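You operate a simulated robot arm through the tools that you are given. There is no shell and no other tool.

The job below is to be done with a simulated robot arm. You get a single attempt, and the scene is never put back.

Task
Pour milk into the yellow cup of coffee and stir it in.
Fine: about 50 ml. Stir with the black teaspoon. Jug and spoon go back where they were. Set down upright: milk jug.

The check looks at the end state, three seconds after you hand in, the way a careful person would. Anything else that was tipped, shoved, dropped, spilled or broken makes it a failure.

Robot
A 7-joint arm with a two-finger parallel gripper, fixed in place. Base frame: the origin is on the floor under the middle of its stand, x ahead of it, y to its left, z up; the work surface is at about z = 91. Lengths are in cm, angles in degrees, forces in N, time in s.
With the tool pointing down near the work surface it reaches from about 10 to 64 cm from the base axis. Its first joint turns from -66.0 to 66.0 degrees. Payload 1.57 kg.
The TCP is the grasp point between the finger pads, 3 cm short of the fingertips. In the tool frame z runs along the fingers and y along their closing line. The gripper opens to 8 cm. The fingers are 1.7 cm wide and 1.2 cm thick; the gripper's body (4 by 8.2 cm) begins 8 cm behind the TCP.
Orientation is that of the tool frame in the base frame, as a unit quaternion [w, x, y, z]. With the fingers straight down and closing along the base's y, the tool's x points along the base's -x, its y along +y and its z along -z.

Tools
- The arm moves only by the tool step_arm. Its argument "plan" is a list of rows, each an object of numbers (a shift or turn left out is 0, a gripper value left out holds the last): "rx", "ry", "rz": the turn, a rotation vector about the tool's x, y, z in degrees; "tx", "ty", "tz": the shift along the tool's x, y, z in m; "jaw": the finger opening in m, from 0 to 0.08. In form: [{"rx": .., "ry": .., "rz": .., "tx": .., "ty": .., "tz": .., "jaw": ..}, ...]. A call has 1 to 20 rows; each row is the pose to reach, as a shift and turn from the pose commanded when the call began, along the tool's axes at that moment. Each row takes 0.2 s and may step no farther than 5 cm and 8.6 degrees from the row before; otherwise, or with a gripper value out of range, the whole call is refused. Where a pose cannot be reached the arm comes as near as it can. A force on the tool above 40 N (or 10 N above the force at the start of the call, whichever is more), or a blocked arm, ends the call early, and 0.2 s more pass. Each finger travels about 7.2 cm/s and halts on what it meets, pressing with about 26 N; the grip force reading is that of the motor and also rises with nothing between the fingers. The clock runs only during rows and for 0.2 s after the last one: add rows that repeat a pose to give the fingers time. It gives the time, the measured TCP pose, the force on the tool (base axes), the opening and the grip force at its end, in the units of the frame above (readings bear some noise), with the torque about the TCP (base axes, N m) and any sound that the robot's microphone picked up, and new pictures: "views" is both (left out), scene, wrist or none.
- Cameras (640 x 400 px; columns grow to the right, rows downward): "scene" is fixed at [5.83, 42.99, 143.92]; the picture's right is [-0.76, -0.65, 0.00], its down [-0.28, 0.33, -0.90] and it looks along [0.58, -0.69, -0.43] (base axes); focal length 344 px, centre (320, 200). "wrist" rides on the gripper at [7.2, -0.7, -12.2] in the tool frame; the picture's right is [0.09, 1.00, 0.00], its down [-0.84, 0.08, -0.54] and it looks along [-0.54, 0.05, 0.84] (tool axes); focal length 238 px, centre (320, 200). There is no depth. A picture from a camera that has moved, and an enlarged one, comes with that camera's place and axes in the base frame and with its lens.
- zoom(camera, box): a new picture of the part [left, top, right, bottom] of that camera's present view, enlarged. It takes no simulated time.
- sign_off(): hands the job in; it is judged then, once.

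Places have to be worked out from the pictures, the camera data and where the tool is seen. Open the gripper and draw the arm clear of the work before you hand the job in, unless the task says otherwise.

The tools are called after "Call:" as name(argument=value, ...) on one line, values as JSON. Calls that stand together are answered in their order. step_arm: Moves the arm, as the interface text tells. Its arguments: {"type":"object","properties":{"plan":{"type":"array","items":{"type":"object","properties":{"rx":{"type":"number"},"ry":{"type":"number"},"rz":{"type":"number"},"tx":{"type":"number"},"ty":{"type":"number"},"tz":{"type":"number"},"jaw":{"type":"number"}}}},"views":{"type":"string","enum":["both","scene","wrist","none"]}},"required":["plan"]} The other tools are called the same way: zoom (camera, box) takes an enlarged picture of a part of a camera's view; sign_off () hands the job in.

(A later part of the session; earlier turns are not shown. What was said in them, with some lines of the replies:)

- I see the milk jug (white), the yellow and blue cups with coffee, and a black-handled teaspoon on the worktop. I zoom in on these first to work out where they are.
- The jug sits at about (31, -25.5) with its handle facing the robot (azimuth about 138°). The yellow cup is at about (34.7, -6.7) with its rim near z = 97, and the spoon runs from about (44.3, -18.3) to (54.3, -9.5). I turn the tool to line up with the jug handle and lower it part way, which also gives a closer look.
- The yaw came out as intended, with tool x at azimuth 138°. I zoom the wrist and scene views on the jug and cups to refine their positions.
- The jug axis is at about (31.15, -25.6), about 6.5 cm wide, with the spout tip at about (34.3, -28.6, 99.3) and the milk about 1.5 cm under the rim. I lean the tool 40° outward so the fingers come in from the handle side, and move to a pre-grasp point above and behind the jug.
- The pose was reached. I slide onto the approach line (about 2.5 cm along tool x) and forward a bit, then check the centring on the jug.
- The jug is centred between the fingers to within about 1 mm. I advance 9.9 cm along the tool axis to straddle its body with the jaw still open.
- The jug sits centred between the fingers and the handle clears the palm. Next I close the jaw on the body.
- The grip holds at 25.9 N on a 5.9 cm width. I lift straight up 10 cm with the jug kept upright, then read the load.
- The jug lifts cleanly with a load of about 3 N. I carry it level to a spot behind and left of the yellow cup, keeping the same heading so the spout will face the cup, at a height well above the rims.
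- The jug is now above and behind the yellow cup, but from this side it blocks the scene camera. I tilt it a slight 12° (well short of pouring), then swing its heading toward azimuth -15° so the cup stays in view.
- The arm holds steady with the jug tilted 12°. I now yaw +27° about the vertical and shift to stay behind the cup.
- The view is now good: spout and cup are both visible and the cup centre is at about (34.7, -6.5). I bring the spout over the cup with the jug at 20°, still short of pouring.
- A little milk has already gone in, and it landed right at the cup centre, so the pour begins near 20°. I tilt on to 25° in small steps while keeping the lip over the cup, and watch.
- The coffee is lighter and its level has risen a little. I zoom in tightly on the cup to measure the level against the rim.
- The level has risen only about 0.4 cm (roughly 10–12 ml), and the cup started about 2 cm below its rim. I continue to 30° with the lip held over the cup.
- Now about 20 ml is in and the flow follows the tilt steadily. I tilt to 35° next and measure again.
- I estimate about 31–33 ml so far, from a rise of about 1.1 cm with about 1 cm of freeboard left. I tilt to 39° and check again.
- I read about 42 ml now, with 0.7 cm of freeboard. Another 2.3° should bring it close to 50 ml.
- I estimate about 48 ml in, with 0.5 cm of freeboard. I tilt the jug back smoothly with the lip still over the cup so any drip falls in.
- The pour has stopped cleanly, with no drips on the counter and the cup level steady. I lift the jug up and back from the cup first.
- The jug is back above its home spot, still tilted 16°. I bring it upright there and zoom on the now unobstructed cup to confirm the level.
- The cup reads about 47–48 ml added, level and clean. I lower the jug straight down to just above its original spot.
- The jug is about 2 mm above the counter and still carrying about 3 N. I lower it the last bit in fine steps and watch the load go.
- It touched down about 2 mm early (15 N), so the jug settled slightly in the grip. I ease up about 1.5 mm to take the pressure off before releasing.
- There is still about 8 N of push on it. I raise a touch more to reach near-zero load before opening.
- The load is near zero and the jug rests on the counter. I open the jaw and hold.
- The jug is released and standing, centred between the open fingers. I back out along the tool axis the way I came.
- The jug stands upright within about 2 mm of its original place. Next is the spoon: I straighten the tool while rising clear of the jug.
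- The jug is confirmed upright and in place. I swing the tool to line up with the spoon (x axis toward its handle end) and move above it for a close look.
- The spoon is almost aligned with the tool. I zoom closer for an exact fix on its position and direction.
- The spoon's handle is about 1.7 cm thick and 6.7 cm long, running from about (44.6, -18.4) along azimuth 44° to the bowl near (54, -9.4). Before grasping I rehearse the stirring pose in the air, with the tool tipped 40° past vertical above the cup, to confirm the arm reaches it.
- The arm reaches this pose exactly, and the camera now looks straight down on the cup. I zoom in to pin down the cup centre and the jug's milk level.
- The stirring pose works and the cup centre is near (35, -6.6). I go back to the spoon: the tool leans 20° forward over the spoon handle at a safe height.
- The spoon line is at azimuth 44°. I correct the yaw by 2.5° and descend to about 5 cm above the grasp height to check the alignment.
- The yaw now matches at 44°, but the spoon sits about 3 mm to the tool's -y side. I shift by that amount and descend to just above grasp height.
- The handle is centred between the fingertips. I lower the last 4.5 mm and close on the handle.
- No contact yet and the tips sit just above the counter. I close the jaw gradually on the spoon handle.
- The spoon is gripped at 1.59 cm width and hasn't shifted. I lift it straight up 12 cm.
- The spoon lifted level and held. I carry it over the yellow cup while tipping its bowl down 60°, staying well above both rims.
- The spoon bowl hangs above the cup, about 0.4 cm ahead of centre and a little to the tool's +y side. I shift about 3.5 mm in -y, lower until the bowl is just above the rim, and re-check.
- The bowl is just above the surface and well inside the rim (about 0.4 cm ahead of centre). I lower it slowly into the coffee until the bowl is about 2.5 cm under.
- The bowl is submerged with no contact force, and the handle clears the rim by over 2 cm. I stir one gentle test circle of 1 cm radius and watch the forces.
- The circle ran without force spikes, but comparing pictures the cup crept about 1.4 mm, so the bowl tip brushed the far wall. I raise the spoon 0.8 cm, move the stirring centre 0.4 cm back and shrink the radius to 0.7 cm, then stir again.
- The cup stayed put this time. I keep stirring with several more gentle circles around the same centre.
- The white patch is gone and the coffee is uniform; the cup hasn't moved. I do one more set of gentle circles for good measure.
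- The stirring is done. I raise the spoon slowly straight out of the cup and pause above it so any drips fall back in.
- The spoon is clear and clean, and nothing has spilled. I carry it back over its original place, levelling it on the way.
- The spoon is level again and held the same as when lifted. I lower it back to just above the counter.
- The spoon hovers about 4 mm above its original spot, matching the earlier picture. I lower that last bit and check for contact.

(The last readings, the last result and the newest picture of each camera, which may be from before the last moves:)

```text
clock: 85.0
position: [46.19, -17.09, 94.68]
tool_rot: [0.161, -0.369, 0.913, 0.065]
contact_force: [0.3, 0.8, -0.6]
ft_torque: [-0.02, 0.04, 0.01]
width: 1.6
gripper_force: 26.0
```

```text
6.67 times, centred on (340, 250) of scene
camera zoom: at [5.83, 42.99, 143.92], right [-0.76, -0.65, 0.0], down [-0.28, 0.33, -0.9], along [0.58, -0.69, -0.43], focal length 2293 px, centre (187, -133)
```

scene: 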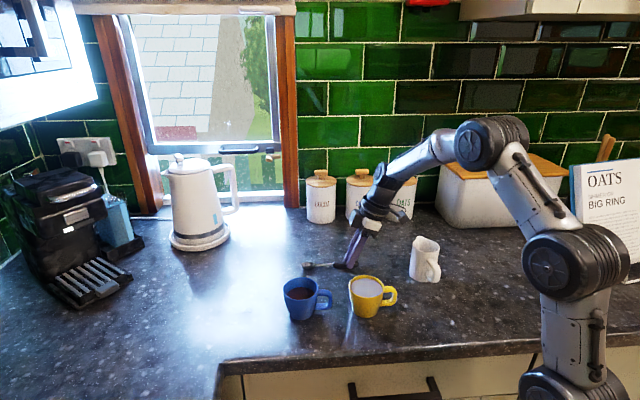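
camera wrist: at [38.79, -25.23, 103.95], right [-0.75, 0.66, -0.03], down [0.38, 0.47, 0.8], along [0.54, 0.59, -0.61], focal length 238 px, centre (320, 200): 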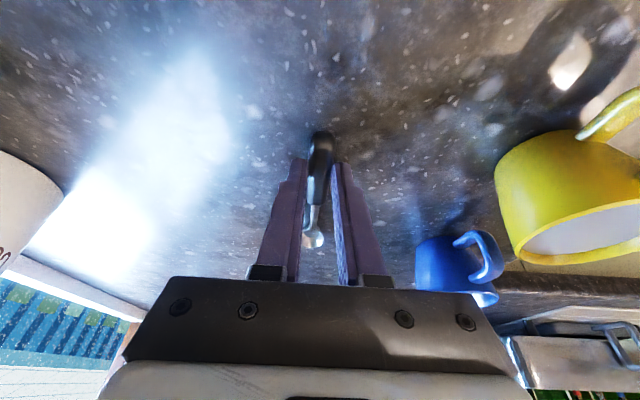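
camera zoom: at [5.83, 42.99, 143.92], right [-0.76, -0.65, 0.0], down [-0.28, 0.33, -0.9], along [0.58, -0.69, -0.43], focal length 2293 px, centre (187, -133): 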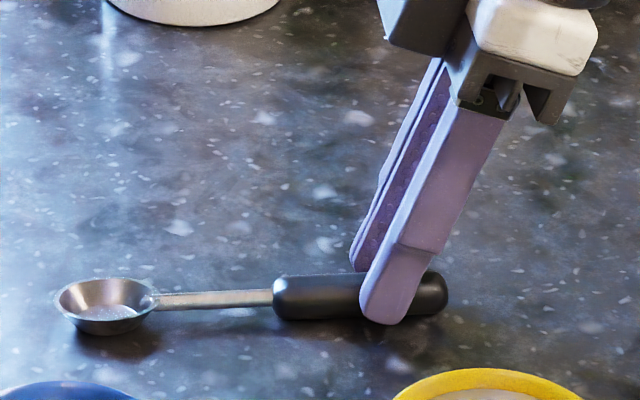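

It matches the original rest picture to within about a millimetre. I lower a final 0.6 mm, then open the fingers gently.

Call:
step_arm(plan=[{"tx": 0.0002, "tz": 0.0006}, {"tx": 0.0002, "tz": 0.0006}, {"tx": 0.0002, "tz": 0.0006, "jaw": 0.02}, {"tx": 0.0002, "tz": 0.0006, "jaw": 0.028}, {"tx": 0.0002, "tz": 0.0006, "jaw": 0.04}, {"tx": 0.0002, "tz": 0.0006, "jaw": 0.055}, {"tx": 0.0002, "tz": 0.0006, "jaw": 0.06}, {"tx": 0.0002, "tz": 0.0006, "jaw": 0.06}], views="both")

Call:
zoom(camera="scene", box=[300, 220, 380, 280])

Call:
zoom(camera="wrist", box=[220, 100, 420, 240])

```text
clock: 86.8
position: [46.2, -17.14, 94.48]
tool_rot: [0.161, -0.369, 0.913, 0.065]
contact_force: [-0.1, 0.6, 0.2]
ft_torque: [0.01, -0.03, 0.0]
width: 6.02
gripper_force: 0.0
camera wrist: at [38.79, -25.22, 103.56], right [-0.75, 0.66, -0.03], down [0.38, 0.47, 0.8], along [0.54, 0.59, -0.61], focal length 238 px, centre (320, 200)
```

scene: 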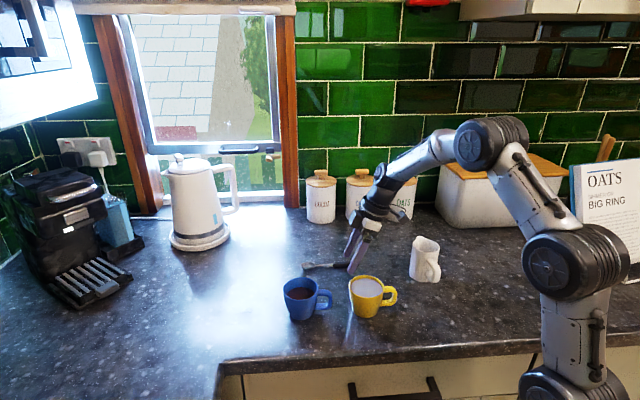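
wrist: 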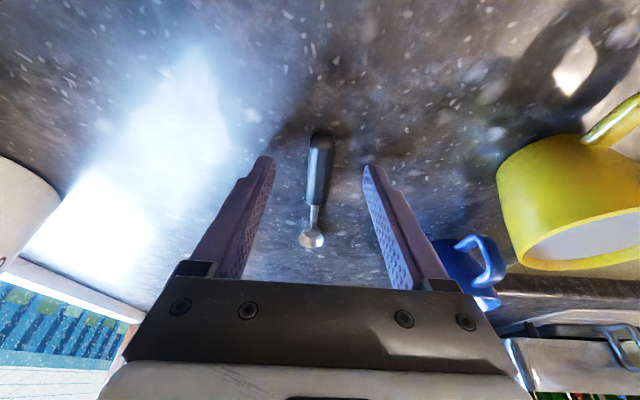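

```text
6.67 times, centred on (340, 250) of scene
camera zoom: at [5.83, 42.99, 143.92], right [-0.76, -0.65, 0.0], down [-0.28, 0.33, -0.9], along [0.58, -0.69, -0.43], focal length 2293 px, centre (187, -133)
```

zoom: 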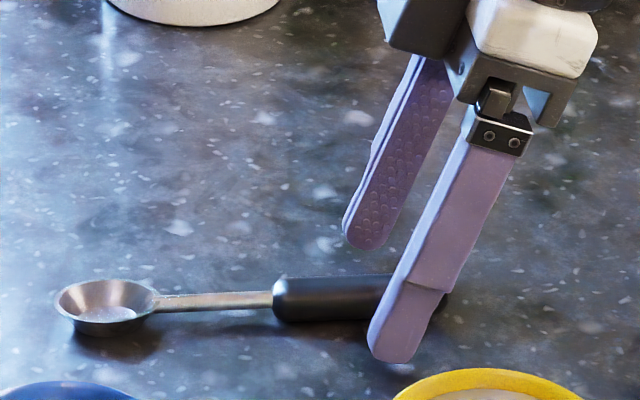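

```text
2.86 times, centred on (320, 170) of wrist
camera zoom: at [38.79, -25.22, 103.56], right [-0.75, 0.66, -0.03], down [0.38, 0.47, 0.8], along [0.54, 0.59, -0.61], focal length 681 px, centre (320, 286)
```

zoom: 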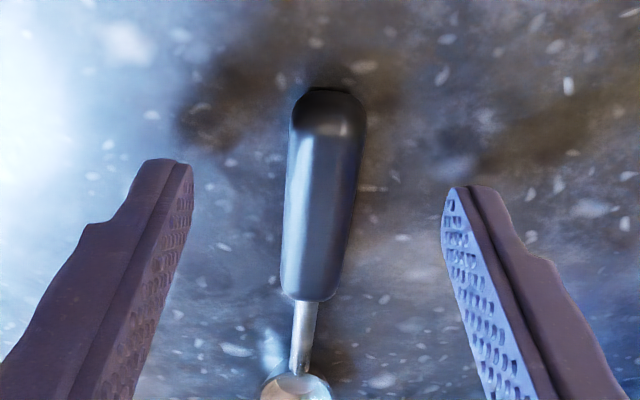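

The spoon rests where it was. I lift the open gripper straight up and clear.

Call:
step_arm(plan=[{"tx": -0.0034, "tz": -0.0094}, {"tx": -0.0103, "tz": -0.0282}, {"tx": -0.0205, "tz": -0.0564}, {"tx": -0.0325, "tz": -0.0893}, {"tx": -0.0445, "tz": -0.1222}, {"tx": -0.0564, "tz": -0.155}, {"tx": -0.065, "tz": -0.1785}, {"tx": -0.0684, "tz": -0.1879}, {"tx": -0.0684, "tz": -0.1879, "jaw": 0.08}], views="both")

Call:
zoom(camera="scene", box=[270, 220, 450, 332])

Call:
zoom(camera="scene", box=[345, 270, 395, 320])

```text
clock: 88.8
position: [46.21, -16.99, 114.59]
tool_rot: [0.161, -0.369, 0.913, 0.064]
contact_force: [-0.5, -0.1, 0.7]
ft_torque: [0.0, 0.0, -0.02]
width: 8.04
gripper_force: 0.1
camera wrist: at [38.79, -25.21, 123.56], right [-0.75, 0.66, -0.03], down [0.38, 0.47, 0.8], along [0.54, 0.59, -0.61], focal length 238 px, centre (320, 200)
```

scene: 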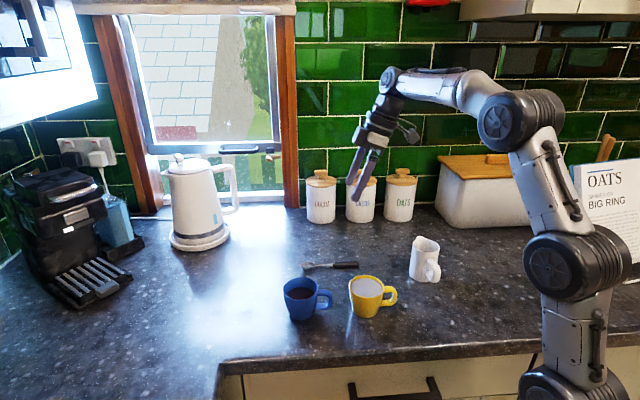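
wrist: 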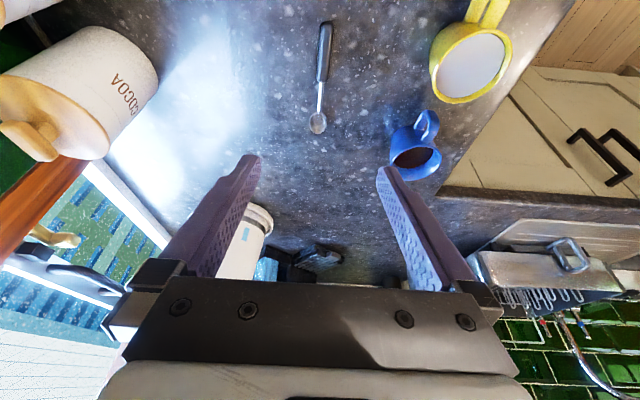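

```text
3.56 times, centred on (360, 276) of scene
camera zoom: at [5.83, 42.99, 143.92], right [-0.76, -0.65, 0.0], down [-0.28, 0.33, -0.9], along [0.58, -0.69, -0.43], focal length 1223 px, centre (178, -70)
```

zoom: 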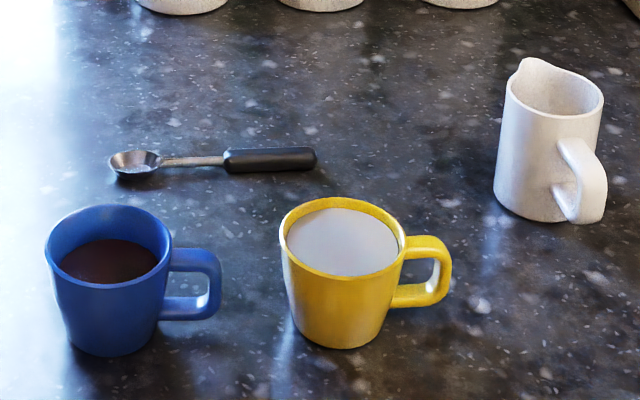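

```text
8.00 times, centred on (370, 295) of scene
camera zoom: at [5.83, 42.99, 143.92], right [-0.76, -0.65, 0.0], down [-0.28, 0.33, -0.9], along [0.58, -0.69, -0.43], focal length 2752 px, centre (-80, -560)
```

zoom: 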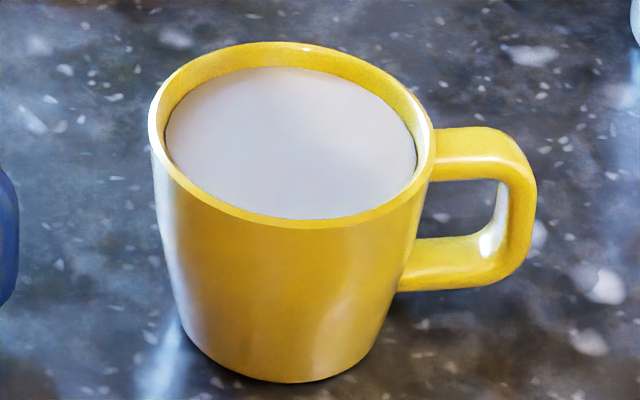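

All is in order: the coffee is evenly mixed, the spoon and jug are back in place, and the blue cup is untouched. I draw the arm up and back toward its starting pose, clear of the work.

Call:
step_arm(plan=[{"ry": 2, "tx": 0.004, "ty": 0.006, "tz": -0.012}, {"ry": 5, "tx": 0.011, "ty": 0.021, "tz": -0.034}, {"ry": 8, "tx": 0.019, "ty": 0.038, "tz": -0.056}, {"ry": 11, "tx": 0.027, "ty": 0.055, "tz": -0.078}, {"ry": 14, "tx": 0.036, "ty": 0.073, "tz": -0.1}, {"ry": 17, "tx": 0.045, "ty": 0.092, "tz": -0.124}, {"ry": 19, "tx": 0.052, "ty": 0.108, "tz": -0.145}, {"ry": 20, "tx": 0.0572, "ty": 0.1183, "tz": -0.159}, {"ry": 20, "tx": 0.0572, "ty": 0.1183, "tz": -0.159}], views="both")

Call:
zoom(camera="scene", box=[270, 220, 450, 332])

```text
clock: 90.8
position: [30.28, -16.12, 127.57]
tool_rot: [-0.001, -0.375, 0.927, -0.001]
contact_force: [-0.1, -0.3, -0.2]
ft_torque: [0.01, -0.01, -0.02]
width: 8.01
gripper_force: 0.1
camera wrist: at [25.52, -21.59, 139.72], right [-0.76, 0.65, 0.0], down [0.55, 0.64, 0.54], along [0.35, 0.41, -0.84], focal length 238 px, centre (320, 200)
```

scene: 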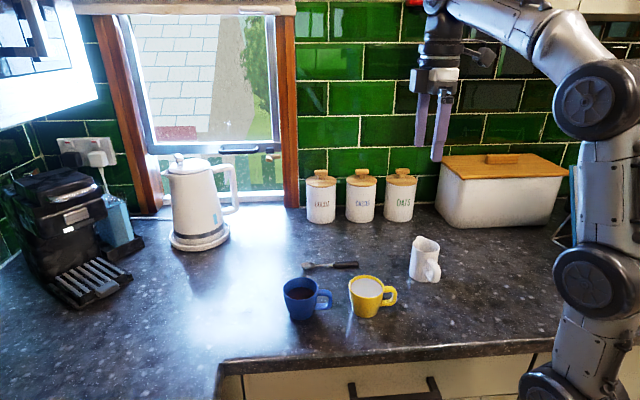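
wrist: 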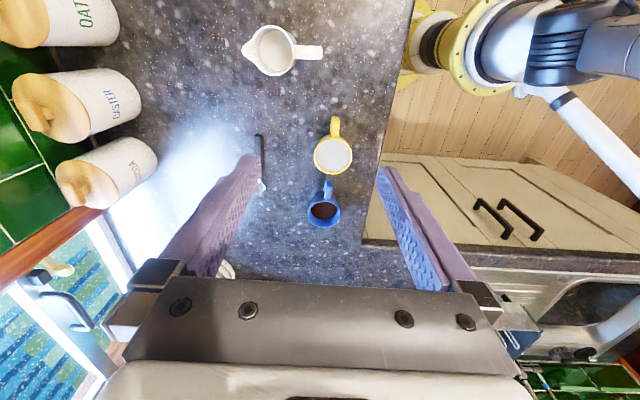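

```text
3.56 times, centred on (360, 276) of scene
camera zoom: at [5.83, 42.99, 143.92], right [-0.76, -0.65, 0.0], down [-0.28, 0.33, -0.9], along [0.58, -0.69, -0.43], focal length 1223 px, centre (178, -70)
```

zoom: 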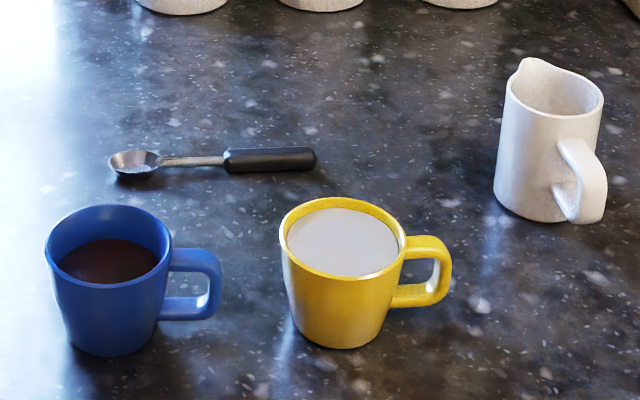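

The gripper is open and the arm is clear. The milk is stirred in evenly, the jug stands upright in its place, the spoon lies where it was, and nothing has spilled, so I hand the job in.

Call:
sign_off()

```text
The job is handed in.
```

I poured about 48 ml of milk into the yellow coffee and stirred it in with the black teaspoon until it was evenly mixed. I judged the amount from how far the level rose in the pictures, so it could be off by around 5 ml either way.

- **Jug:** it is standing upright again, about 2 mm from where it was.
- **Spoon:** it is lying back where it was, to within about a millimetre.
- **Yellow cup:** on the first stirring circle the spoon tip brushed the inside wall and moved the cup about 1.4 mm. I raised the spoon and made the circles smaller, and it didn't move again.
- **Everything else:** the blue cup was not touched, and nothing spilled that I could see.

The gripper is open and the arm is clear of the work. The job is handed in, and no result came back.
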